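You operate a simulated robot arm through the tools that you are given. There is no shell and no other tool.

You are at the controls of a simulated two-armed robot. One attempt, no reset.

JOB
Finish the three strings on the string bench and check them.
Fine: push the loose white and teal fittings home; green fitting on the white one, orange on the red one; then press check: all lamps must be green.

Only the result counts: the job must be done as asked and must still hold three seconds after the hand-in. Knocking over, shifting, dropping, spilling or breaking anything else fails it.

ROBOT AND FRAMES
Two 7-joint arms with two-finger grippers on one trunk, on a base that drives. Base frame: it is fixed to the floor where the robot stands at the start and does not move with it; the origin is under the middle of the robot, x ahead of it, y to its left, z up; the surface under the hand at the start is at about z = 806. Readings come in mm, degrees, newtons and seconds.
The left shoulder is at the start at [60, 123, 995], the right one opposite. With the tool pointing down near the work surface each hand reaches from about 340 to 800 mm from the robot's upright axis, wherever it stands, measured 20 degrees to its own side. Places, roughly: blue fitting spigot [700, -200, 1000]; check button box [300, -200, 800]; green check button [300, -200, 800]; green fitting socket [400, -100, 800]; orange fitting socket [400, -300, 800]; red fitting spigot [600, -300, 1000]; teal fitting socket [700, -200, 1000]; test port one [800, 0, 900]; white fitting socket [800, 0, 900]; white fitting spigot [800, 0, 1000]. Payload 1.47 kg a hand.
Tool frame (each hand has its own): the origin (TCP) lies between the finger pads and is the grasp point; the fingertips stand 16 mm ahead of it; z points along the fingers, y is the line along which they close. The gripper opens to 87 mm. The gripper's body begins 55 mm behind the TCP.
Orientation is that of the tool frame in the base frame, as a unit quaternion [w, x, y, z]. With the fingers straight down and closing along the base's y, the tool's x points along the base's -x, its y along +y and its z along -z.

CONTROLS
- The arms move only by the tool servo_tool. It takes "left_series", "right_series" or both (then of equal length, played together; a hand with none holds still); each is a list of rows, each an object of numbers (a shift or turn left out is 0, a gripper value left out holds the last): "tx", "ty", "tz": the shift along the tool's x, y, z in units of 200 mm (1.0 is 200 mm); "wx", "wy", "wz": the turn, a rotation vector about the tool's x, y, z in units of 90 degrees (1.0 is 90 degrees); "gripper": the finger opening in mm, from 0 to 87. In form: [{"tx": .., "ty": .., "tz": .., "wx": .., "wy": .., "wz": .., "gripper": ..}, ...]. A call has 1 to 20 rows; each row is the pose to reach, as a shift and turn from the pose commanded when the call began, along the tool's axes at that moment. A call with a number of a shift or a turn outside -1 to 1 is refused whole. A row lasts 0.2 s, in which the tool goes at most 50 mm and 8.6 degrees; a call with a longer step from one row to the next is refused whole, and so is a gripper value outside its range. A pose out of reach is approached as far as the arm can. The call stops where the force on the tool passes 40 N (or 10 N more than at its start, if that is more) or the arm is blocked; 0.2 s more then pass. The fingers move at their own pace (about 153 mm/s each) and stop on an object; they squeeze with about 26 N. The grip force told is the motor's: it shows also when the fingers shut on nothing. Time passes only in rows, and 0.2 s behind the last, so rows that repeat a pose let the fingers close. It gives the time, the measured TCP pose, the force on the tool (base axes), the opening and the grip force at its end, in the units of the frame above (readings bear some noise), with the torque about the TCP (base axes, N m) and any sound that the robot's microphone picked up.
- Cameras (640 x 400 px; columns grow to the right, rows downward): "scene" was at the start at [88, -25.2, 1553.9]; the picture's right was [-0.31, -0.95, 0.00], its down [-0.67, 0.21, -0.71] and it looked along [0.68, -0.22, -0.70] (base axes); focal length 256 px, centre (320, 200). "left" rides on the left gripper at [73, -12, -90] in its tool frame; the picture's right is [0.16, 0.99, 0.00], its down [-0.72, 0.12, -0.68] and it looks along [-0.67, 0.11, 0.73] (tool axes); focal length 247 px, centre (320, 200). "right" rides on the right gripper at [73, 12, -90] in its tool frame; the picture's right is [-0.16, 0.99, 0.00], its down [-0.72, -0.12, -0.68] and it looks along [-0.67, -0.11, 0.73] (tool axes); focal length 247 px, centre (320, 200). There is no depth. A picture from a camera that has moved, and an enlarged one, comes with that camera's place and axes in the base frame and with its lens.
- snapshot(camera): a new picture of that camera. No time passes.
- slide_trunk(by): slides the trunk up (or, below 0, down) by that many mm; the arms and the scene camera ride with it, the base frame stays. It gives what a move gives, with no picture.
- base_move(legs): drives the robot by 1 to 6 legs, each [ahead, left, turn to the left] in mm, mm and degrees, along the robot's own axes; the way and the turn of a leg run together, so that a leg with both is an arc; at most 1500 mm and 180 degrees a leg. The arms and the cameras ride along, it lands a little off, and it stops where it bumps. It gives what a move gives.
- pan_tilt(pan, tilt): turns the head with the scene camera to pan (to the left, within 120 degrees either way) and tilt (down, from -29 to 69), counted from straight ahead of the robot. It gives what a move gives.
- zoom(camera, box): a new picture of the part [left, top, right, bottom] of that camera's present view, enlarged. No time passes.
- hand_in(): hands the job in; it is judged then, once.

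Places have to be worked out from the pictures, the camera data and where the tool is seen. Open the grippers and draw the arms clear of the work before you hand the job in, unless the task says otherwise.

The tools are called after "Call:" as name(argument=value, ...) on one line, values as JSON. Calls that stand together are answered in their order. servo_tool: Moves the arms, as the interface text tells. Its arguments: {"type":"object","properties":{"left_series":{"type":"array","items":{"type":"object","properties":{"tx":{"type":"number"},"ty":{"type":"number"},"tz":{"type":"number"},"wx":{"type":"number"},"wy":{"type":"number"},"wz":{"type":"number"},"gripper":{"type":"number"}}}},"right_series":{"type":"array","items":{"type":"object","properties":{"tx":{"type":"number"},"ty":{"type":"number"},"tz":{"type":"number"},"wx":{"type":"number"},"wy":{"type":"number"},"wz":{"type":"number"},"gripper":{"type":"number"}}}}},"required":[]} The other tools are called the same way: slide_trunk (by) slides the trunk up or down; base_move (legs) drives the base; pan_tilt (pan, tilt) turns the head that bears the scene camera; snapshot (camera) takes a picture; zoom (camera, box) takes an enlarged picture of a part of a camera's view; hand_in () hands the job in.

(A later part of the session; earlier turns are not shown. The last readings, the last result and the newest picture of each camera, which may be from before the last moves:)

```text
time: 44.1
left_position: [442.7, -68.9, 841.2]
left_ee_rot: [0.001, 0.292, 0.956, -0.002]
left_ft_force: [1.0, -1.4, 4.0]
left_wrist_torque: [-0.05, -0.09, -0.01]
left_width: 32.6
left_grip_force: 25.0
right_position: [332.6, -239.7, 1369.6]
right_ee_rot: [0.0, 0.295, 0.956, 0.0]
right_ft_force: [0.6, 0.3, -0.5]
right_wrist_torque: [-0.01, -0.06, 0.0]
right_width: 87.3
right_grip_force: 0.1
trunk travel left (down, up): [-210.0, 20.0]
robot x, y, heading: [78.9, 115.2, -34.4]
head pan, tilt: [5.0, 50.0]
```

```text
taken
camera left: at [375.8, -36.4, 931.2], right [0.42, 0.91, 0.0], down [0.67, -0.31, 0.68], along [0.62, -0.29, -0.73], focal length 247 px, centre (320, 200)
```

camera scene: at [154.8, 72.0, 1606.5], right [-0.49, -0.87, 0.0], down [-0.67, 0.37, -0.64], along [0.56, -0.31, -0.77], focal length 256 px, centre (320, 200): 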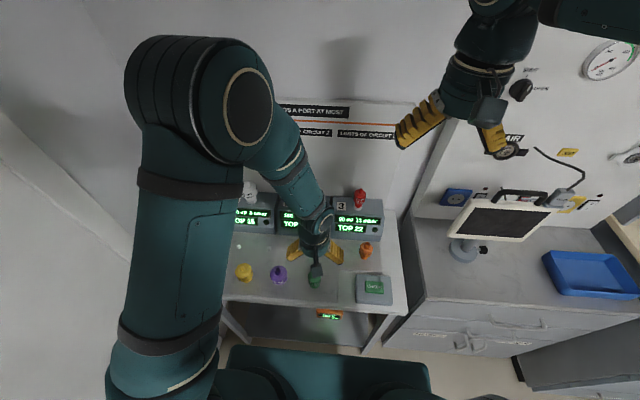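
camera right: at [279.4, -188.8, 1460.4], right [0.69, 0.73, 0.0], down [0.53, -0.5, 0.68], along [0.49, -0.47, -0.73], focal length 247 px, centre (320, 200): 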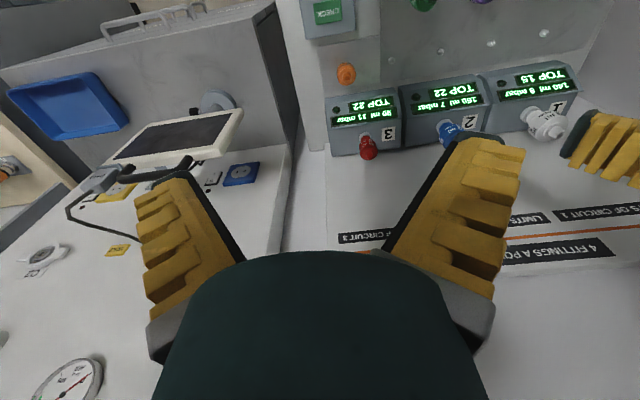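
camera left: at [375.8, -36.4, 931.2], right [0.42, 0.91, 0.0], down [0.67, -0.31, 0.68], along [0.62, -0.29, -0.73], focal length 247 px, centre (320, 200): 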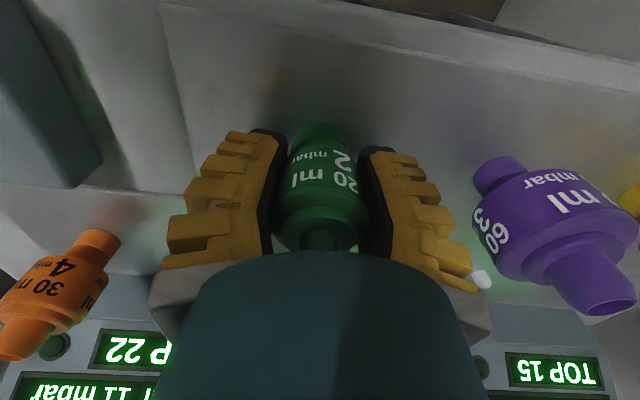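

The grip holds with 25 N at 32.6 mm width. I lift gently and check that green comes along.

Call:
servo_tool(left_series=[{"tz": -0.05}, {"tz": -0.15}, {"tz": -0.3}, {"tz": -0.5}, {"tz": -0.7}, {"tz": -0.85}, {"tz": -0.95}])

Call:
snapshot(camera="left")

Call:
snapshot(camera="scene")

```text
time: 45.7
left_position: [442.9, -67.6, 1033.3]
left_ee_rot: [0.0, 0.291, 0.957, -0.002]
left_ft_force: [-0.2, 1.0, 0.1]
left_wrist_torque: [0.01, -0.01, -0.01]
left_width: 31.0
left_grip_force: 26.4
right_position: [333.9, -238.5, 1370.4]
right_ee_rot: [0.0, 0.293, 0.956, 0.001]
right_ft_force: [-0.6, 0.3, 0.3]
right_wrist_torque: [0.02, -0.03, -0.01]
right_width: 86.9
right_grip_force: 0.0
trunk travel left (down, up): [-210.0, 20.0]
robot x, y, heading: [79.7, 114.3, -34.1]
head pan, tilt: [5.0, 50.0]
```

```text
taken
camera left: at [376.0, -35.3, 1122.4], right [0.42, 0.91, 0.0], down [0.67, -0.31, 0.68], along [0.62, -0.29, -0.73], focal length 247 px, centre (320, 200)
```

left: 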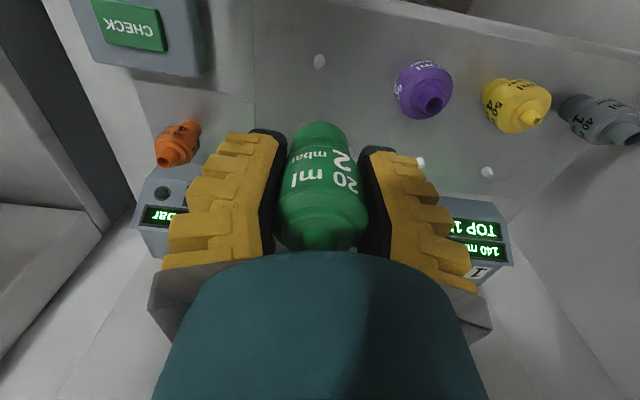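

```text
taken
camera scene: at [154.3, 72.2, 1606.5], right [-0.49, -0.87, 0.0], down [-0.67, 0.37, -0.64], along [0.56, -0.31, -0.77], focal length 256 px, centre (320, 200)
```

scene: 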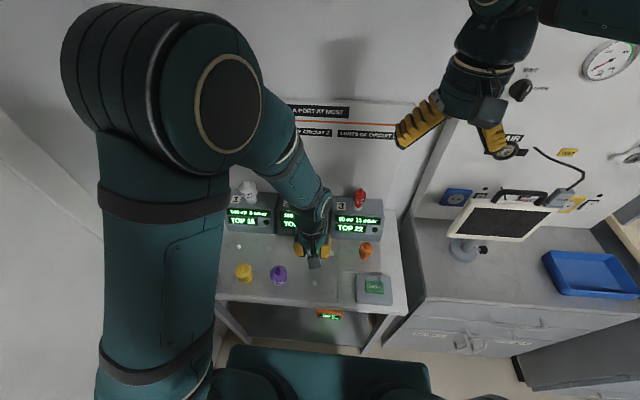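

Green is held upright (it stood on a small peg). I carry it at z≈1090 toward port 1 in two moves.

Call:
servo_tool(left_series=[{"tz": -0.15}, {"tz": -0.3}, {"tz": -0.3, "tx": -0.12, "ty": 0.12}, {"tz": -0.3, "tx": -0.27, "ty": 0.27}, {"tz": -0.3, "tx": -0.42, "ty": 0.43}, {"tz": -0.3, "tx": -0.57, "ty": 0.59}, {"tz": -0.3, "tx": -0.72, "ty": 0.75}, {"tz": -0.3, "tx": -0.85, "ty": 0.88}, {"tz": -0.3, "tx": -0.95, "ty": 0.97}])

Call:
servo_tool(left_series=[{"tx": -0.1, "ty": 0.1}, {"tx": -0.22, "ty": 0.22}, {"tx": -0.27, "ty": 0.27}, {"tx": -0.27, "ty": 0.27}])

Call:
snapshot(camera="left")

Call:
zoom(camera="scene", box=[200, 120, 300, 220])

```text
time: 47.7
left_position: [708.3, -12.1, 1091.4]
left_ee_rot: [0.0, 0.292, 0.956, -0.001]
left_ft_force: [0.5, 0.2, 0.0]
left_wrist_torque: [-0.01, 0.01, -0.02]
left_width: 30.6
left_grip_force: 26.3
right_position: [334.6, -239.7, 1370.1]
right_ee_rot: [0.0, 0.293, 0.956, 0.0]
right_ft_force: [0.5, 0.5, -0.5]
right_wrist_torque: [0.01, 0.02, 0.0]
right_width: 86.9
right_grip_force: 0.1
trunk travel left (down, up): [-210.0, 20.0]
robot x, y, heading: [76.4, 113.4, -34.2]
head pan, tilt: [5.0, 50.0]
```

```text
time: 48.7
left_position: [784.5, 2.9, 1090.7]
left_ee_rot: [0.0, 0.292, 0.956, -0.002]
left_ft_force: [0.3, -1.2, 0.1]
left_wrist_torque: [-0.01, -0.02, -0.02]
left_width: 31.1
left_grip_force: 26.0
right_position: [334.8, -238.1, 1369.8]
right_ee_rot: [0.0, 0.295, 0.956, 0.0]
right_ft_force: [-0.4, 0.0, -0.4]
right_wrist_torque: [-0.01, 0.02, -0.01]
right_width: 86.6
right_grip_force: 0.1
trunk travel left (down, up): [-210.0, 20.0]
robot x, y, heading: [81.5, 114.0, -34.0]
head pan, tilt: [5.0, 50.0]
```

```text
taken
camera left: at [717.3, 35.8, 1181.8], right [0.42, 0.91, 0.0], down [0.67, -0.31, 0.68], along [0.62, -0.29, -0.73], focal length 247 px, centre (320, 200)
```

left: 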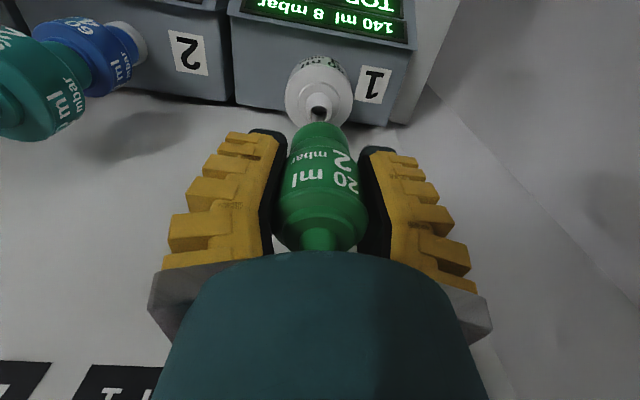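

```text
4.00 times, centred on (250, 170) of scene
camera zoom: at [154.7, 71.9, 1606.5], right [-0.49, -0.87, 0.0], down [-0.67, 0.37, -0.64], along [0.56, -0.31, -0.77], focal length 1026 px, centre (600, 320)
```

zoom: 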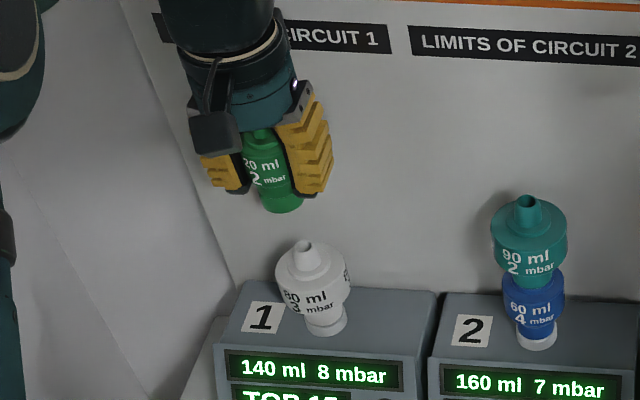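

Green hovers above white. I zoom the wrist and scene views to measure the lateral and depth offset between green's skirt and white's spigot.

Call:
zoom(camera="left", box=[260, 40, 380, 160])

Call:
zoom(camera="scene", box=[245, 140, 295, 210])

```text
3.33 times, centred on (320, 100) of left
camera zoom: at [717.3, 35.8, 1181.8], right [0.42, 0.91, 0.0], down [0.67, -0.31, 0.68], along [0.62, -0.29, -0.73], focal length 823 px, centre (320, 533)
```

zoom: 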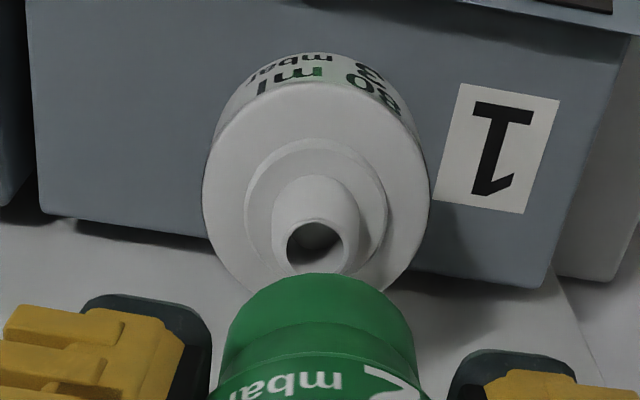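

```text
5.71 times, centred on (270, 175) of scene
camera zoom: at [154.7, 71.9, 1606.5], right [-0.49, -0.87, 0.0], down [-0.67, 0.37, -0.64], along [0.56, -0.31, -0.77], focal length 1465 px, centre (606, 343)
```

zoom: 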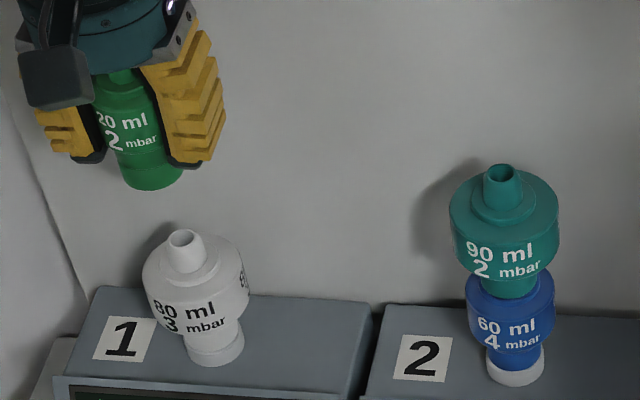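

Combining both cameras, white's spigot seems about 5–8 mm further than green's axis, with its top near z≈995. I move 5 mm forward and lower so green's skirt is roughly 10 mm above the spigot, then re-measure.

Call:
servo_tool(left_series=[{"tx": -0.025, "tz": 0.05}, {"tx": -0.025, "tz": 0.15}, {"tx": -0.025, "tz": 0.23}, {"tx": -0.025, "tz": 0.25}, {"tx": -0.025, "tz": 0.25}])

Call:
zoom(camera="left", box=[260, 40, 380, 160])

Call:
zoom(camera="scene", box=[245, 150, 295, 220])

```text
time: 49.9
left_position: [788.3, -0.3, 1041.0]
left_ee_rot: [-0.001, 0.291, 0.957, -0.002]
left_ft_force: [0.5, -0.3, -0.2]
left_wrist_torque: [-0.01, 0.02, 0.02]
left_width: 30.8
left_grip_force: 26.0
right_position: [333.1, -238.9, 1369.3]
right_ee_rot: [-0.001, 0.294, 0.956, 0.0]
right_ft_force: [0.6, 0.2, 0.9]
right_wrist_torque: [0.0, -0.03, 0.0]
right_width: 87.2
right_grip_force: 0.1
trunk travel left (down, up): [-210.0, 20.0]
robot x, y, heading: [81.0, 114.5, -34.2]
head pan, tilt: [5.0, 50.0]
```

```text
3.33 times, centred on (320, 100) of left
camera zoom: at [721.2, 31.7, 1131.9], right [0.42, 0.91, 0.0], down [0.67, -0.31, 0.68], along [0.62, -0.29, -0.73], focal length 823 px, centre (320, 533)
```

zoom: 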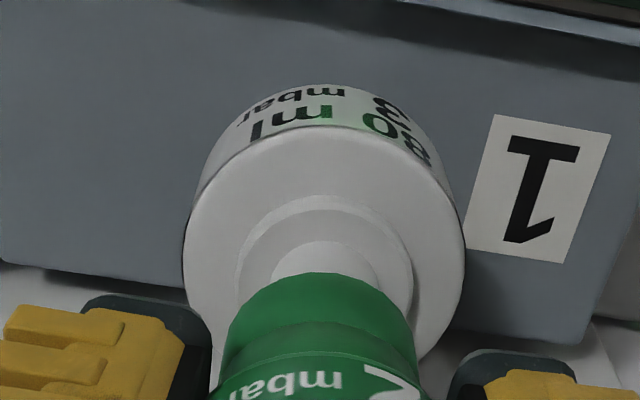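

```text
5.71 times, centred on (270, 185) of scene
camera zoom: at [154.8, 71.9, 1606.5], right [-0.49, -0.87, 0.0], down [-0.67, 0.37, -0.64], along [0.56, -0.31, -0.77], focal length 1465 px, centre (606, 286)
```

zoom: 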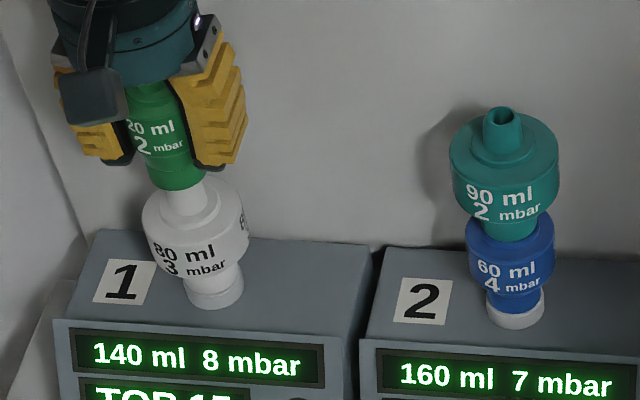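

Lateral alignment looks good (within about 1–2 mm); depth maybe 1–2 mm short. I nudge forward slightly and lower 10 mm carefully, watching the force.

Call:
servo_tool(left_series=[{"tx": -0.006, "tz": 0.0125}, {"tx": -0.006, "tz": 0.025}, {"tx": -0.006, "tz": 0.0375}, {"tx": -0.006, "tz": 0.05}])

Call:
zoom(camera="left", box=[260, 40, 380, 160])

Call:
zoom(camera="scene", box=[245, 150, 295, 220])

```text
time: 50.9
left_position: [788.6, -2.6, 1032.5]
left_ee_rot: [0.0, 0.292, 0.956, -0.002]
left_ft_force: [-1.0, -0.1, 0.2]
left_wrist_torque: [0.03, 0.03, 0.01]
left_width: 30.9
left_grip_force: 25.9
right_position: [333.6, -239.6, 1369.5]
right_ee_rot: [-0.001, 0.294, 0.956, 0.0]
right_ft_force: [-0.5, 0.2, 0.7]
right_wrist_torque: [-0.01, -0.01, -0.01]
right_width: 87.1
right_grip_force: 0.0
trunk travel left (down, up): [-210.0, 20.0]
robot x, y, heading: [79.7, 118.9, -34.1]
head pan, tilt: [5.0, 50.0]
```

```text
3.33 times, centred on (320, 100) of left
camera zoom: at [721.5, 30.7, 1122.4], right [0.42, 0.91, 0.0], down [0.67, -0.31, 0.68], along [0.62, -0.29, -0.73], focal length 823 px, centre (320, 533)
```

zoom: 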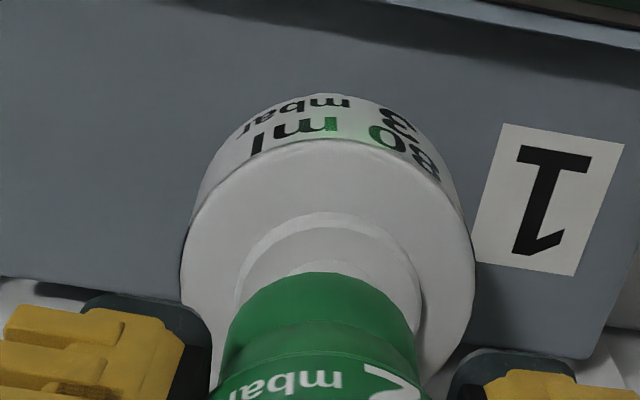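

```text
5.71 times, centred on (270, 185) of scene
camera zoom: at [154.8, 72.0, 1606.4], right [-0.49, -0.87, 0.0], down [-0.67, 0.37, -0.64], along [0.56, -0.31, -0.77], focal length 1465 px, centre (606, 286)
```

zoom: 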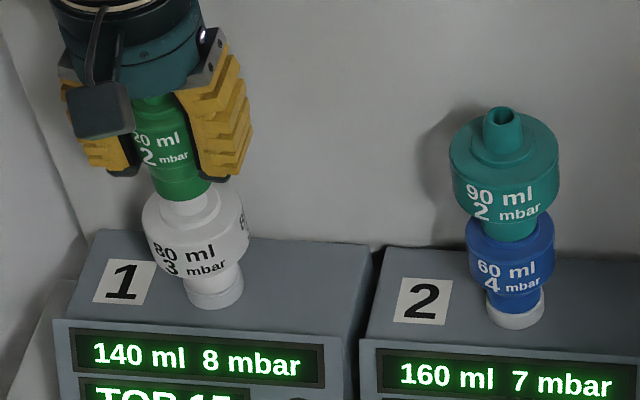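

Still no contact force. White now seems 1–2 mm to the left and about 1 mm further; I apply a small correction and lower another 7 mm.

Call:
servo_tool(left_series=[{"tx": -0.004, "ty": 0.006}, {"tx": -0.004, "ty": 0.006, "tz": 0.0125}, {"tx": -0.004, "ty": 0.006, "tz": 0.025}, {"tx": -0.004, "ty": 0.006, "tz": 0.035}])

Call:
zoom(camera="left", box=[260, 40, 380, 160])

Call:
zoom(camera="scene", box=[250, 160, 285, 205])

```text
time: 51.9
left_position: [790.0, -2.4, 1023.7]
left_ee_rot: [0.0, 0.291, 0.957, -0.002]
left_ft_force: [-2.5, 1.0, 0.9]
left_wrist_torque: [-0.06, -0.17, 0.06]
left_width: 30.6
left_grip_force: 26.2
right_position: [332.0, -239.0, 1370.1]
right_ee_rot: [0.0, 0.294, 0.956, 0.001]
right_ft_force: [0.5, 0.4, 0.1]
right_wrist_torque: [-0.03, 0.01, 0.01]
right_width: 87.2
right_grip_force: 0.1
trunk travel left (down, up): [-210.0, 20.0]
robot x, y, heading: [80.9, 114.8, -34.1]
head pan, tilt: [5.0, 50.0]
```

```text
3.33 times, centred on (320, 100) of left
camera zoom: at [723.1, 31.2, 1115.5], right [0.42, 0.91, 0.0], down [0.67, -0.31, 0.68], along [0.62, -0.29, -0.73], focal length 823 px, centre (320, 533)
```

zoom: 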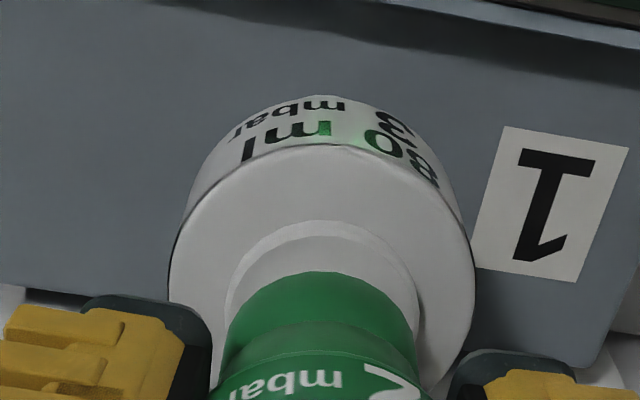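

```text
8.89 times, centred on (268, 182) of scene
camera zoom: at [154.4, 72.2, 1606.5], right [-0.49, -0.87, 0.0], down [-0.67, 0.37, -0.64], along [0.56, -0.31, -0.77], focal length 2279 px, centre (787, 356)
```

zoom: 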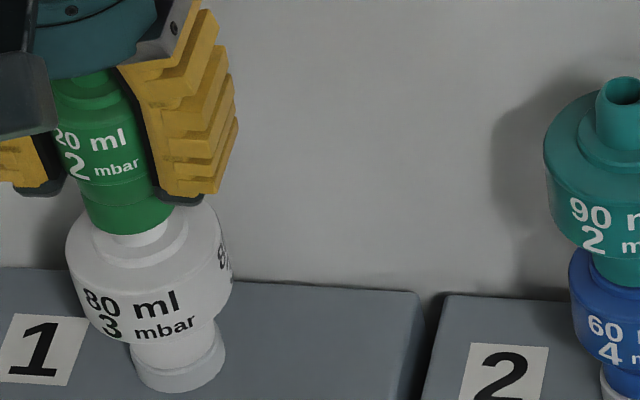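

The socket has engaged the spigot (small lateral force toward the robot, skirt below the spigot top). I ease back 1 mm and keep pressing down in 2.5 mm steps.

Call:
servo_tool(left_series=[{"tx": 0.006}, {"tx": 0.006, "tz": 0.0125}, {"tx": 0.006, "tz": 0.025}, {"tx": 0.006, "tz": 0.0375}, {"tx": 0.006, "tz": 0.05}, {"tx": 0.006, "tz": 0.0625}, {"tx": 0.006, "tz": 0.075}])

Call:
zoom(camera="left", box=[260, 40, 380, 160])

Call:
zoom(camera="scene", box=[250, 160, 285, 205])

```text
time: 53.5
left_position: [789.1, -0.6, 1012.7]
left_ee_rot: [0.001, 0.292, 0.957, -0.001]
left_ft_force: [3.5, -1.4, 12.6]
left_wrist_torque: [-0.03, -0.07, 0.02]
left_width: 34.5
left_grip_force: 25.7
right_position: [332.4, -240.6, 1370.5]
right_ee_rot: [-0.001, 0.294, 0.956, 0.0]
right_ft_force: [0.2, -0.1, -0.2]
right_wrist_torque: [-0.01, 0.0, 0.01]
right_width: 87.1
right_grip_force: 0.0
trunk travel left (down, up): [-210.0, 20.0]
robot x, y, heading: [77.3, 114.5, -34.3]
head pan, tilt: [5.0, 50.0]
```

```text
3.33 times, centred on (320, 100) of left
camera zoom: at [722.2, 31.8, 1101.8], right [0.42, 0.91, 0.0], down [0.66, -0.3, 0.68], along [0.62, -0.29, -0.73], focal length 823 px, centre (320, 533)
```

zoom: 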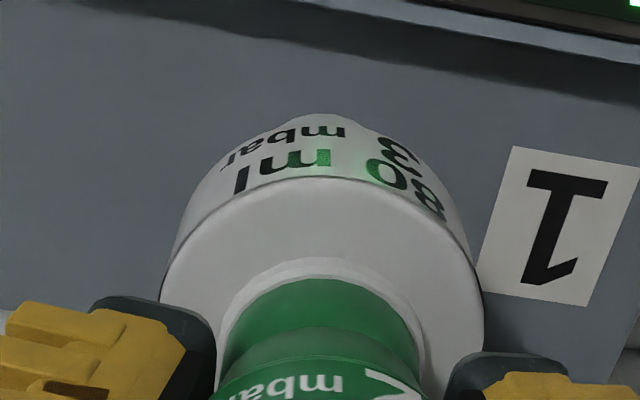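

```text
8.89 times, centred on (268, 182) of scene
camera zoom: at [153.9, 72.1, 1606.7], right [-0.49, -0.87, 0.0], down [-0.67, 0.37, -0.64], along [0.56, -0.31, -0.77], focal length 2279 px, centre (787, 356)
```

zoom: 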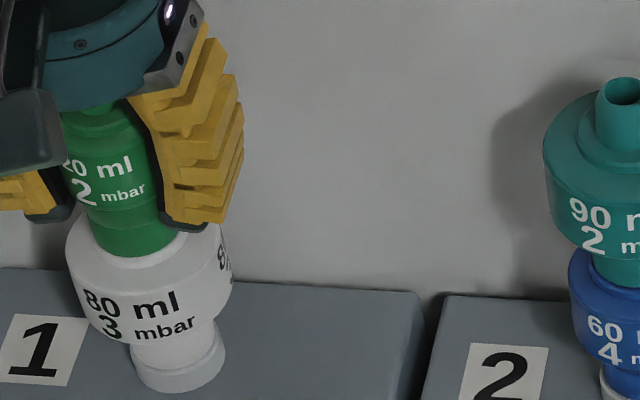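

Force is 13 N and the skirt is nearly at white's step ring. I keep pressing down until the force limit stops the move.

Call:
servo_tool(left_series=[{"tz": 0.01}, {"tz": 0.02}, {"tz": 0.03}, {"tz": 0.04}, {"tz": 0.05}, {"tz": 0.06}, {"tz": 0.07}])

Call:
zoom(camera="left", box=[240, 40, 400, 160])

Call:
zoom(camera="scene", box=[250, 160, 285, 205])

```text
time: 55.0
left_position: [790.1, -1.2, 1003.5]
left_ee_rot: [0.006, 0.291, 0.957, -0.003]
left_ft_force: [-5.7, 2.9, 14.4]
left_wrist_torque: [0.11, 0.22, -0.07]
left_width: 34.2
left_grip_force: 26.4
right_position: [330.8, -239.2, 1370.7]
right_ee_rot: [0.001, 0.293, 0.956, -0.001]
right_ft_force: [-0.2, 0.4, 1.2]
right_wrist_torque: [0.02, 0.02, -0.01]
right_width: 86.8
right_grip_force: 0.0
trunk travel left (down, up): [-210.0, 20.0]
robot x, y, heading: [82.0, 114.8, -34.1]
head pan, tilt: [5.0, 50.0]
stopped in row 7 (left hand): the force on the tool passed its limit at 42 N (the readings are from after the stop); the commanded pose is now the measured one
```

```text
3.33 times, centred on (320, 100) of left
camera zoom: at [722.8, 31.9, 1093.5], right [0.42, 0.91, 0.0], down [0.66, -0.3, 0.69], along [0.62, -0.29, -0.73], focal length 823 px, centre (320, 533)
```

zoom: 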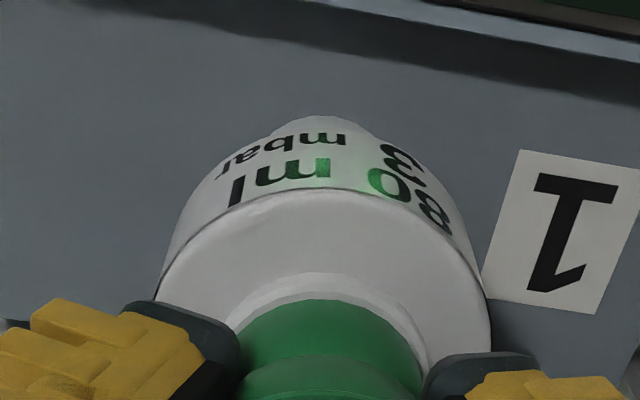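

```text
8.89 times, centred on (268, 182) of scene
camera zoom: at [152.7, 72.6, 1606.4], right [-0.49, -0.87, 0.0], down [-0.67, 0.37, -0.64], along [0.56, -0.31, -0.77], focal length 2279 px, centre (787, 356)
```

zoom: 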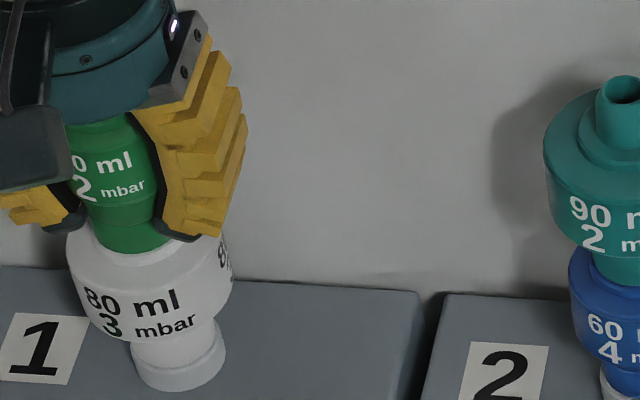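

The fingers slipped down along the body near the end. I open the fingers, lift clear and inspect how far green has seated.

Call:
servo_tool(left_series=[{"tz": -0.01, "gripper": 60}, {"tz": -0.02, "gripper": 60}, {"tz": -0.05, "gripper": 60}, {"tz": -0.2}, {"tz": -0.4}, {"tz": -0.55, "wy": 0.007, "wx": 0.002}, {"tz": -0.55, "tx": 0.05, "wy": 0.007, "wx": 0.002}])

Call:
snapshot(camera="left")

Call:
zoom(camera="scene", box=[240, 140, 300, 215])

```text
time: 56.6
left_position: [784.5, 4.5, 1111.6]
left_ee_rot: [-0.002, 0.292, 0.956, -0.003]
left_ft_force: [0.1, 0.0, -0.2]
left_wrist_torque: [0.04, -0.01, -0.02]
left_width: 64.7
left_grip_force: 3.4
right_position: [333.6, -238.4, 1370.5]
right_ee_rot: [0.0, 0.294, 0.956, 0.0]
right_ft_force: [0.5, -0.2, -0.1]
right_wrist_torque: [-0.07, 0.0, -0.03]
right_width: 87.0
right_grip_force: 0.1
trunk travel left (down, up): [-210.0, 20.0]
robot x, y, heading: [77.6, 111.7, -34.1]
head pan, tilt: [5.0, 50.0]
```

```text
taken
camera left: at [716.8, 37.4, 1200.9], right [0.42, 0.91, -0.01], down [0.67, -0.31, 0.68], along [0.61, -0.29, -0.73], focal length 247 px, centre (320, 200)
```

left: 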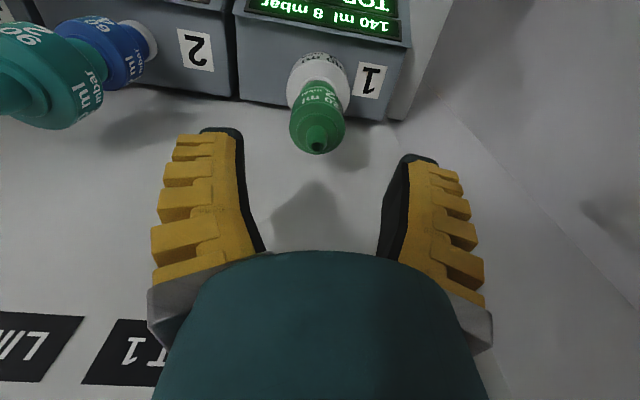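

```text
5.33 times, centred on (270, 178) of scene
camera zoom: at [154.6, 72.3, 1606.5], right [-0.49, -0.87, 0.0], down [-0.67, 0.37, -0.64], along [0.56, -0.31, -0.77], focal length 1367 px, centre (587, 320)
```

zoom: 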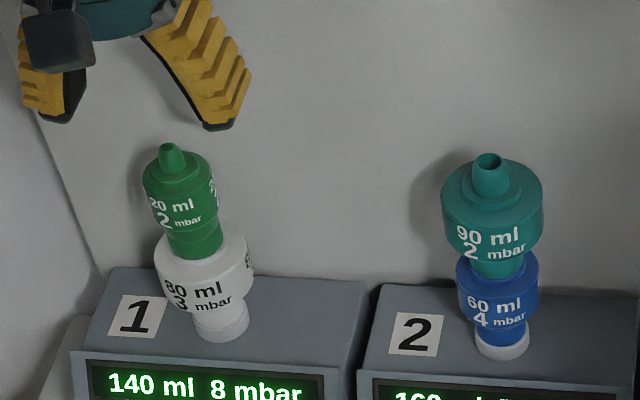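

Green stands upright on white. I back off to view the green–white joint from the front.

Call:
servo_tool(left_series=[{"tx": 0.2}, {"tx": 0.4}, {"tx": 0.45, "tz": 0.15}, {"tx": 0.45, "tz": 0.35}, {"tx": 0.45, "tz": 0.35}])

Call:
snapshot(camera="left")

Call:
zoom(camera="left", box=[280, 150, 360, 230])

Call:
zoom(camera="left", box=[80, 130, 200, 240])

```text
time: 57.8
left_position: [705.4, 57.4, 1038.5]
left_ee_rot: [-0.002, 0.291, 0.957, -0.002]
left_ft_force: [-0.1, -0.5, -0.2]
left_wrist_torque: [0.01, -0.04, 0.01]
left_width: 64.5
left_grip_force: 2.7
right_position: [334.0, -238.6, 1371.3]
right_ee_rot: [0.0, 0.293, 0.956, 0.0]
right_ft_force: [0.2, -0.3, -0.7]
right_wrist_torque: [0.01, -0.02, 0.01]
right_width: 87.0
right_grip_force: 0.1
trunk travel left (down, up): [-210.0, 20.0]
robot x, y, heading: [75.4, 116.5, -34.1]
head pan, tilt: [5.0, 50.0]
```

```text
taken
camera left: at [639.5, 90.2, 1129.5], right [0.42, 0.91, 0.0], down [0.67, -0.31, 0.68], along [0.61, -0.29, -0.73], focal length 247 px, centre (320, 200)
```

left: 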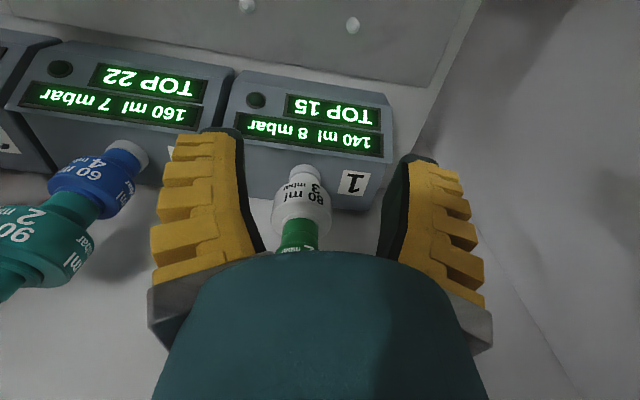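

```text
5.00 times, centred on (320, 190) of left
camera zoom: at [639.5, 90.2, 1129.5], right [0.42, 0.91, 0.0], down [0.67, -0.31, 0.68], along [0.61, -0.29, -0.73], focal length 1235 px, centre (320, 250)
```

zoom: 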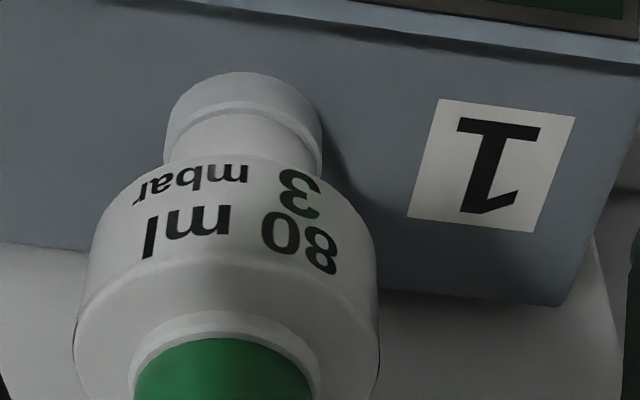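

```text
3.64 times, centred on (140, 185) of left
camera zoom: at [639.5, 90.2, 1129.5], right [0.42, 0.91, 0.0], down [0.67, -0.31, 0.68], along [0.61, -0.29, -0.73], focal length 898 px, centre (974, 254)
```

zoom: 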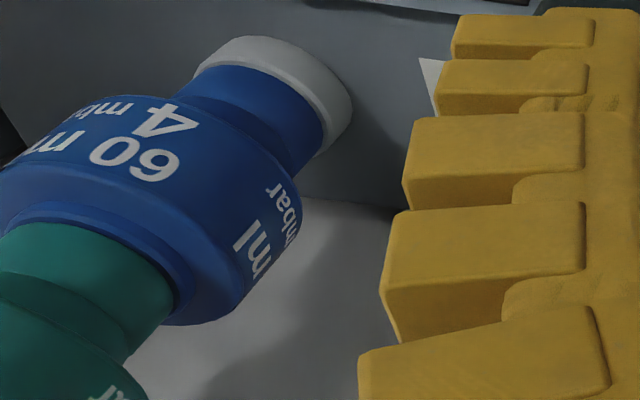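

I zoom the scene camera on the two upper joints to compare seating of green-on-white with teal-on-blue.

Call:
zoom(camera="scene", box=[255, 175, 285, 200])

Call:
zoom(camera="scene", box=[310, 175, 345, 215])

Call:
zoom(camera="scene", box=[285, 170, 325, 212])

Call:
zoom(camera="left", box=[285, 200, 335, 250])

```text
16.00 times, centred on (270, 188) of scene
camera zoom: at [154.2, 72.2, 1606.5], right [-0.49, -0.87, 0.0], down [-0.67, 0.37, -0.64], along [0.56, -0.31, -0.77], focal length 4102 px, centre (1120, 400)
```

zoom: 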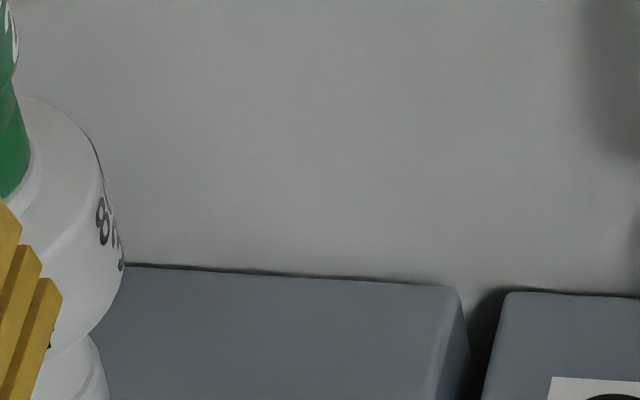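

```text
10.00 times, centred on (328, 195) of scene
camera zoom: at [154.2, 72.2, 1606.5], right [-0.49, -0.87, 0.0], down [-0.67, 0.37, -0.64], along [0.56, -0.31, -0.77], focal length 2564 px, centre (245, 250)
```

zoom: 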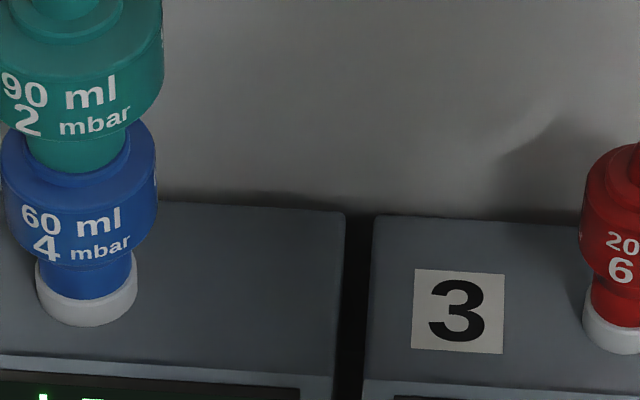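

```text
9.52 times, centred on (305, 191) of scene
camera zoom: at [154.2, 72.2, 1606.5], right [-0.49, -0.87, 0.0], down [-0.67, 0.37, -0.64], along [0.56, -0.31, -0.77], focal length 2442 px, centre (463, 286)
```

zoom: 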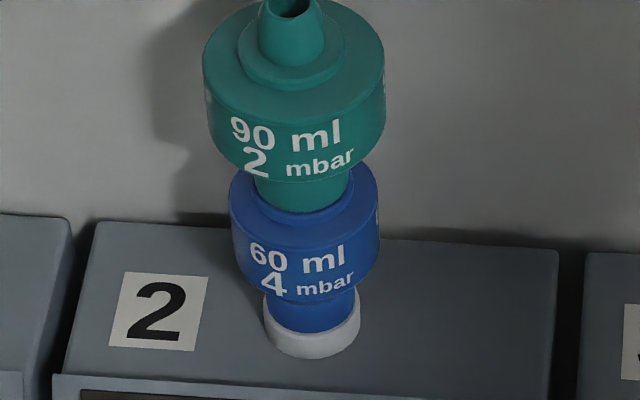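

```text
8.00 times, centred on (310, 225) of left
camera zoom: at [639.5, 90.2, 1129.5], right [0.42, 0.91, 0.0], down [0.67, -0.31, 0.68], along [0.61, -0.29, -0.73], focal length 1976 px, centre (400, 0)
```

zoom: 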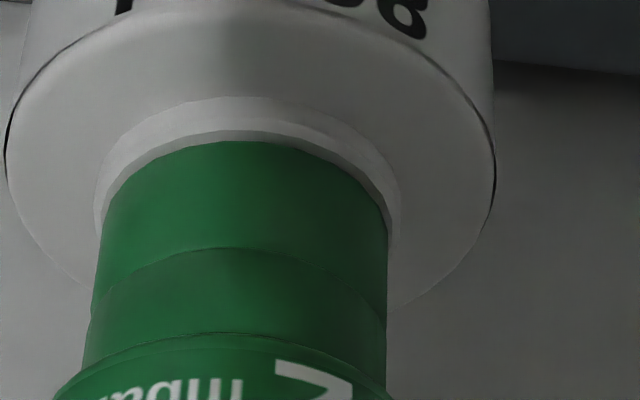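

The joint looks flush, but I'll make sure by pressing on green's top with the palm while the open fingers straddle it. I raise, move over green, and check alignment.

Call:
servo_tool(left_series=[{"tz": -0.22}, {"tz": -0.4}, {"tx": -0.2, "ty": -0.003, "tz": -0.42}, {"tx": -0.4, "ty": -0.003, "tz": -0.42}, {"tx": -0.51, "ty": -0.003, "tz": -0.42}, {"tx": -0.51, "ty": -0.003, "tz": -0.42, "gripper": 56}])

Call:
snapshot(camera="left")

Call:
zoom(camera="left", box=[260, 60, 380, 180])

Call:
zoom(camera="scene", box=[235, 120, 305, 210])

```text
time: 59.2
left_position: [791.2, -0.3, 1128.9]
left_ee_rot: [-0.002, 0.291, 0.957, -0.002]
left_ft_force: [-22.2, 10.2, -3.7]
left_wrist_torque: [-0.96, -2.04, -0.11]
left_width: 61.0
left_grip_force: 3.2
right_position: [331.9, -236.8, 1370.8]
right_ee_rot: [0.001, 0.294, 0.956, 0.0]
right_ft_force: [-0.7, -0.1, -1.3]
right_wrist_torque: [0.0, -0.01, 0.01]
right_width: 87.0
right_grip_force: 0.0
trunk travel left (down, up): [-210.0, 20.0]
robot x, y, heading: [75.3, 116.6, -33.9]
head pan, tilt: [5.0, 50.0]
```

```text
taken
camera left: at [723.7, 32.0, 1217.8], right [0.42, 0.91, -0.01], down [0.67, -0.31, 0.68], along [0.61, -0.29, -0.74], focal length 247 px, centre (320, 200)
```

left: 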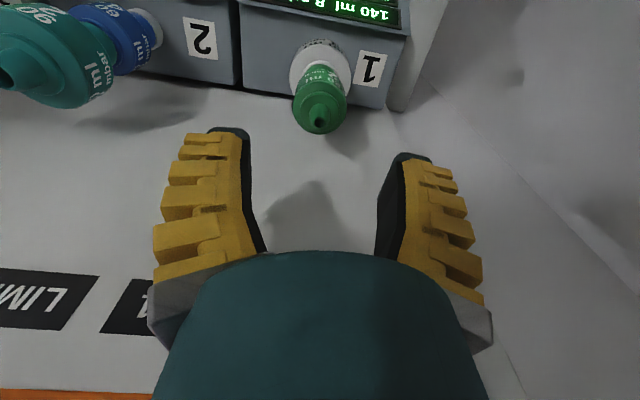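

```text
3.33 times, centred on (320, 120) of left
camera zoom: at [723.7, 32.0, 1217.8], right [0.42, 0.91, -0.01], down [0.67, -0.31, 0.68], along [0.61, -0.29, -0.74], focal length 823 px, centre (320, 467)
```

zoom: 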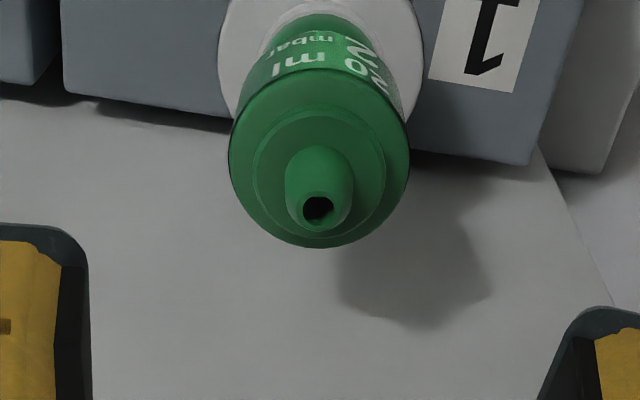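

```text
4.44 times, centred on (270, 165) of scene
camera zoom: at [151.0, 73.9, 1606.6], right [-0.49, -0.87, 0.0], down [-0.67, 0.37, -0.64], along [0.56, -0.31, -0.76], focal length 1139 px, centre (542, 356)
```

zoom: 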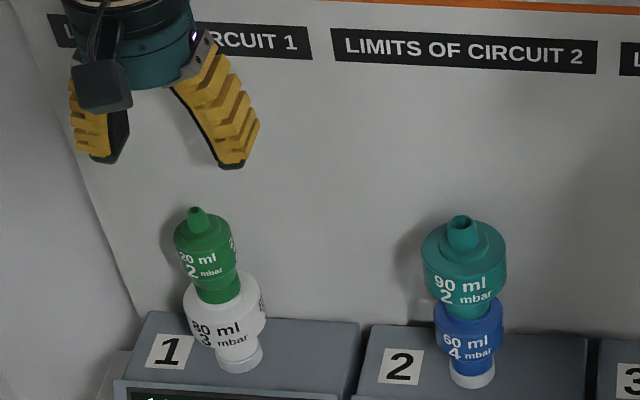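

The wrist is touching the back board (24 N toward me, about 93 mm above the TCP). I back off at once by 20 mm.

Call:
servo_tool(left_series=[{"tx": 0.05}, {"tx": 0.1}, {"tx": 0.1}])

Call:
snapshot(camera="scene")

```text
time: 60.0
left_position: [776.8, 9.8, 1125.2]
left_ee_rot: [-0.001, 0.291, 0.957, -0.002]
left_ft_force: [0.3, -0.2, -0.2]
left_wrist_torque: [-0.05, -0.01, -0.02]
left_width: 61.1
left_grip_force: 4.1
right_position: [333.5, -238.5, 1371.1]
right_ee_rot: [0.0, 0.294, 0.956, 0.001]
right_ft_force: [0.0, -0.9, 0.3]
right_wrist_torque: [0.01, -0.01, -0.04]
right_width: 87.4
right_grip_force: 0.0
trunk travel left (down, up): [-210.0, 20.0]
robot x, y, heading: [77.1, 113.5, -34.2]
head pan, tilt: [5.0, 50.0]
```

```text
taken
camera scene: at [155.4, 71.6, 1606.4], right [-0.49, -0.87, 0.0], down [-0.67, 0.37, -0.64], along [0.56, -0.31, -0.77], focal length 256 px, centre (320, 200)
```

scene: 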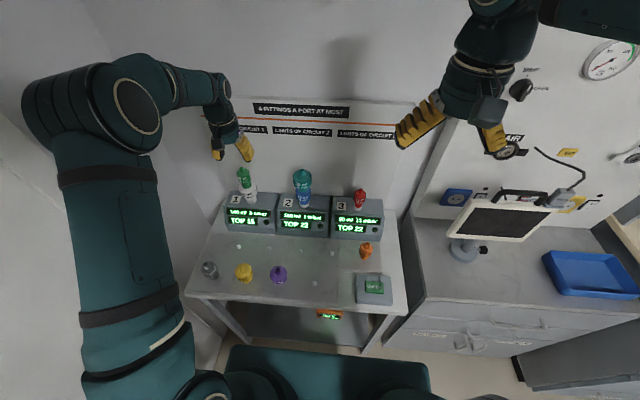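

The hand is free again with zero force. Green's stack still looks upright; I lower to z≈1075 at this F (fingers either side of green), then slide forward 17 mm, staying below the board contact height.

Call:
servo_tool(left_series=[{"tz": 0.1}, {"tz": 0.2}, {"tz": 0.27}, {"tz": 0.27, "tx": -0.04, "ty": -0.005}, {"tz": 0.27, "tx": -0.075, "ty": -0.005}, {"tz": 0.27, "tx": -0.075, "ty": -0.005}])

Call:
snapshot(camera="left")

Call:
zoom(camera="scene", box=[235, 120, 305, 210])

```text
time: 61.4
left_position: [787.1, -1.8, 1071.3]
left_ee_rot: [-0.002, 0.291, 0.957, -0.002]
left_ft_force: [-0.1, 0.5, 0.0]
left_wrist_torque: [0.0, 0.0, -0.01]
left_width: 60.9
left_grip_force: 3.5
right_position: [333.4, -238.4, 1369.4]
right_ee_rot: [0.0, 0.293, 0.956, 0.0]
right_ft_force: [-0.3, 0.2, -0.2]
right_wrist_torque: [0.02, -0.02, 0.0]
right_width: 87.0
right_grip_force: 0.0
trunk travel left (down, up): [-210.0, 20.0]
robot x, y, heading: [76.3, 113.2, -34.4]
head pan, tilt: [5.0, 50.0]
```

```text
taken
camera left: at [721.0, 32.4, 1162.1], right [0.42, 0.91, -0.01], down [0.67, -0.31, 0.68], along [0.61, -0.29, -0.73], focal length 247 px, centre (320, 200)
```

left: 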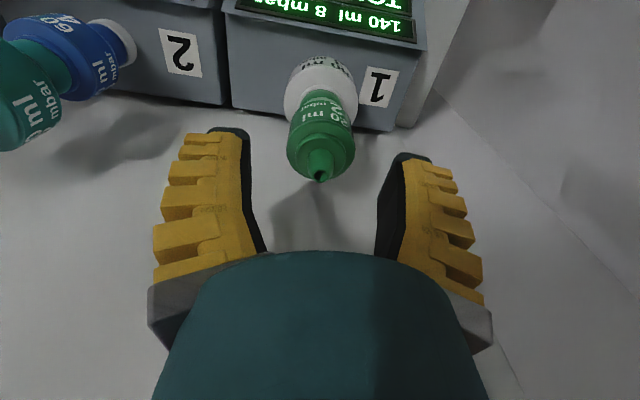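

```text
4.44 times, centred on (270, 165) of scene
camera zoom: at [154.6, 72.1, 1606.5], right [-0.49, -0.87, 0.0], down [-0.67, 0.37, -0.64], along [0.56, -0.31, -0.77], focal length 1139 px, centre (542, 356)
```

zoom: 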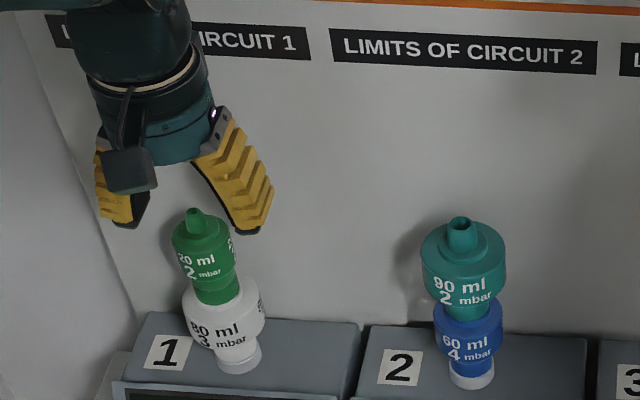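

Green's axis is about 4 mm further and 1 mm left of the tool. I correct and lower until the palm is just above green's spigot, then press in small steps.

Call:
servo_tool(left_series=[{"tx": -0.02, "ty": 0.005, "wy": -0.003}, {"tx": -0.02, "ty": 0.005, "tz": 0.1, "wy": -0.003}, {"tx": -0.02, "ty": 0.005, "tz": 0.2, "wy": -0.003}, {"tx": -0.02, "ty": 0.005, "tz": 0.28, "wy": -0.003}, {"tx": -0.02, "ty": 0.005, "tz": 0.3, "wy": -0.003}, {"tx": -0.02, "ty": 0.005, "tz": 0.315, "wy": -0.003}, {"tx": -0.02, "ty": 0.005, "tz": 0.33, "wy": -0.003}, {"tx": -0.02, "ty": 0.005, "tz": 0.345, "wy": -0.003}, {"tx": -0.02, "ty": 0.005, "tz": 0.36, "wy": -0.003}])

Call:
snapshot(camera="left")

Call:
zoom(camera="scene", box=[235, 140, 305, 220])

```text
time: 63.4
left_position: [790.4, -2.2, 1004.1]
left_ee_rot: [0.005, 0.292, 0.956, -0.003]
left_ft_force: [-0.3, -0.3, 24.8]
left_wrist_torque: [-0.01, -0.04, -0.03]
left_width: 61.2
left_grip_force: 3.2
right_position: [331.4, -238.2, 1371.3]
right_ee_rot: [0.001, 0.294, 0.956, 0.0]
right_ft_force: [-0.5, -0.2, 0.0]
right_wrist_torque: [-0.03, -0.02, 0.02]
right_width: 86.8
right_grip_force: 0.1
trunk travel left (down, up): [-210.0, 20.0]
robot x, y, heading: [78.1, 119.0, -34.3]
head pan, tilt: [5.0, 50.0]
```

```text
taken
camera left: at [722.7, 31.0, 1093.0], right [0.42, 0.91, -0.01], down [0.66, -0.3, 0.69], along [0.62, -0.29, -0.73], focal length 247 px, centre (320, 200)
```

left: 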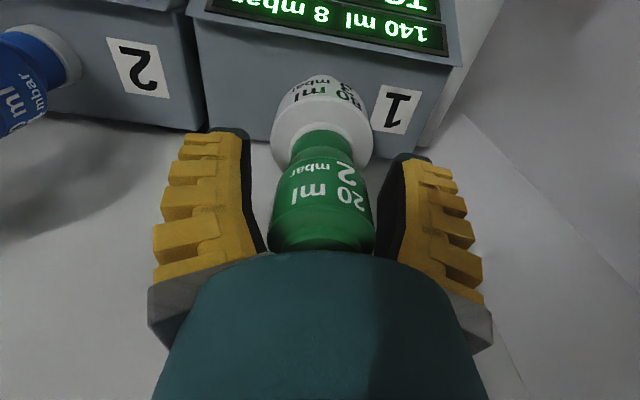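

```text
5.00 times, centred on (270, 180) of scene
camera zoom: at [151.9, 72.6, 1606.9], right [-0.49, -0.87, 0.0], down [-0.67, 0.37, -0.64], along [0.56, -0.31, -0.76], focal length 1282 px, centre (570, 300)
```

zoom: 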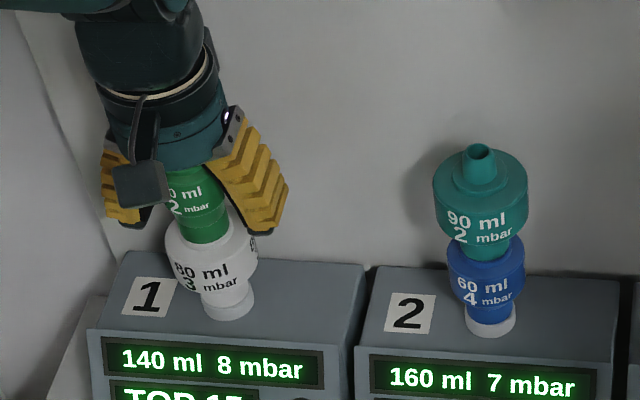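

The palm presses green's top with a clean 25 N vertical force. I press further up to the limit.

Call:
servo_tool(left_series=[{"tz": 0.008}, {"tz": 0.016}, {"tz": 0.024}, {"tz": 0.032}, {"tz": 0.04}])

Call:
zoom(camera="left", box=[260, 60, 380, 180])

```text
time: 63.9
left_position: [791.0, -2.5, 1004.3]
left_ee_rot: [0.007, 0.293, 0.956, -0.004]
left_ft_force: [-12.0, 3.8, 13.9]
left_wrist_torque: [-0.38, -1.06, 0.0]
left_width: 60.9
left_grip_force: 3.5
right_position: [330.0, -237.2, 1370.2]
right_ee_rot: [0.002, 0.293, 0.956, 0.001]
right_ft_force: [0.5, 0.8, 0.6]
right_wrist_torque: [-0.03, -0.01, -0.01]
right_width: 86.7
right_grip_force: 0.1
trunk travel left (down, up): [-210.0, 20.0]
robot x, y, heading: [75.4, 115.2, -34.0]
head pan, tilt: [5.0, 50.0]
stopped in row 2 (left hand): the force on the tool passed its limit at 41 N (the readings are from after the stop); the commanded pose is now the measured one
```

```text
3.33 times, centred on (320, 120) of left
camera zoom: at [722.6, 31.0, 1093.2], right [0.42, 0.91, -0.01], down [0.66, -0.3, 0.69], along [0.62, -0.3, -0.72], focal length 823 px, centre (320, 467)
```

zoom: 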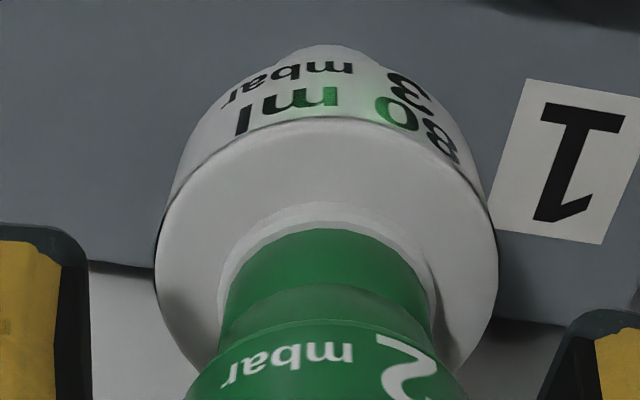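

At 41 N green didn't move, so it's home. I lift to z≈1074 only, then retreat toward the robot, clear of the board, and straighten the hand.

Call:
servo_tool(left_series=[{"tz": -0.1}, {"tz": -0.25}, {"tz": -0.35, "wy": 0.01, "wx": 0.002}, {"tx": 0.2, "tz": -0.36, "wy": 0.01, "wx": 0.002}, {"tx": 0.4, "tz": -0.4, "wy": 0.01, "wx": 0.002}, {"tx": 0.6, "tz": -0.5, "wy": 0.01, "wx": 0.002, "gripper": 87}, {"tx": 0.7, "tz": -0.6, "wy": 0.01, "wx": 0.002}, {"tx": 0.7, "tz": -0.6, "wy": 0.01, "wx": 0.002}])

Call:
snapshot(camera="left")

Call:
snapshot(camera="scene")

Call:
zoom(camera="scene", box=[220, 155, 320, 240])

```text
time: 64.4
left_position: [791.4, -0.2, 1021.7]
left_ee_rot: [-0.002, 0.292, 0.956, -0.002]
left_ft_force: [0.5, -1.2, 0.0]
left_wrist_torque: [0.01, -0.01, 0.01]
left_width: 60.8
left_grip_force: 3.6
right_position: [334.2, -239.1, 1371.6]
right_ee_rot: [0.0, 0.293, 0.956, 0.0]
right_ft_force: [-0.4, 0.2, 0.8]
right_wrist_torque: [0.03, 0.01, 0.01]
right_width: 86.9
right_grip_force: 0.1
trunk travel left (down, up): [-210.0, 20.0]
robot x, y, heading: [79.7, 115.3, -33.9]
head pan, tilt: [5.0, 50.0]
stopped in row 2 (left hand): the force on the tool passed its limit at 48 N (the readings are from after the stop); the commanded pose is now the measured one
```

```text
taken
camera left: at [724.5, 33.6, 1111.9], right [0.42, 0.91, 0.0], down [0.67, -0.31, 0.68], along [0.61, -0.29, -0.73], focal length 247 px, centre (320, 200)
```

left: 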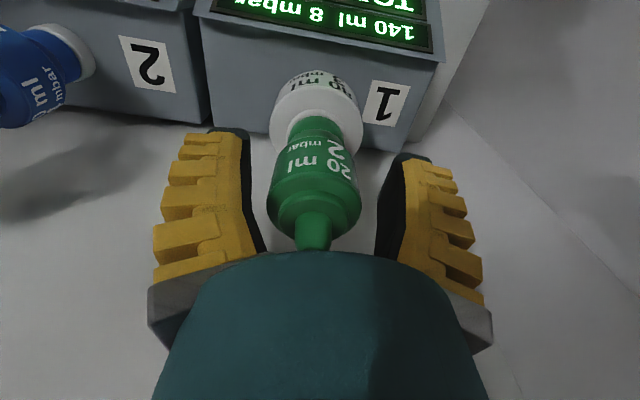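

```text
taken
camera scene: at [154.0, 72.1, 1606.5], right [-0.49, -0.87, 0.0], down [-0.67, 0.37, -0.64], along [0.56, -0.31, -0.77], focal length 256 px, centre (320, 200)
```

scene: 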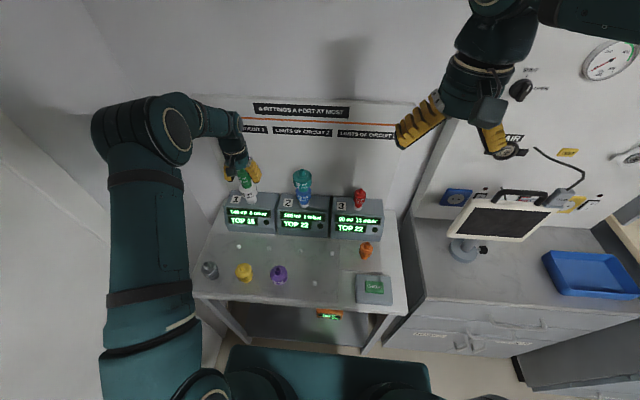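

```text
4.71 times, centred on (270, 198) of scene
camera zoom: at [154.0, 72.1, 1606.5], right [-0.49, -0.87, 0.0], down [-0.67, 0.37, -0.64], along [0.56, -0.31, -0.77], focal length 1206 px, centre (555, 212)
```

zoom: 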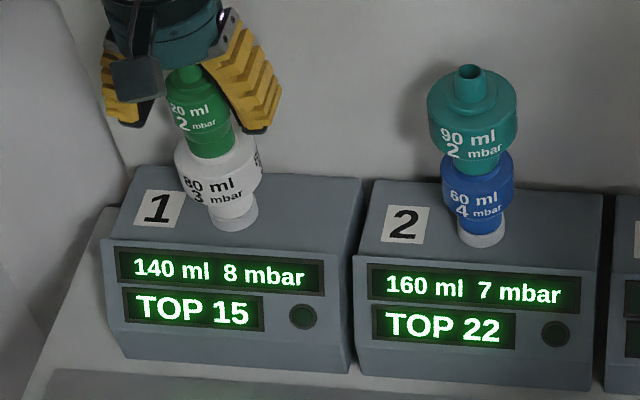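

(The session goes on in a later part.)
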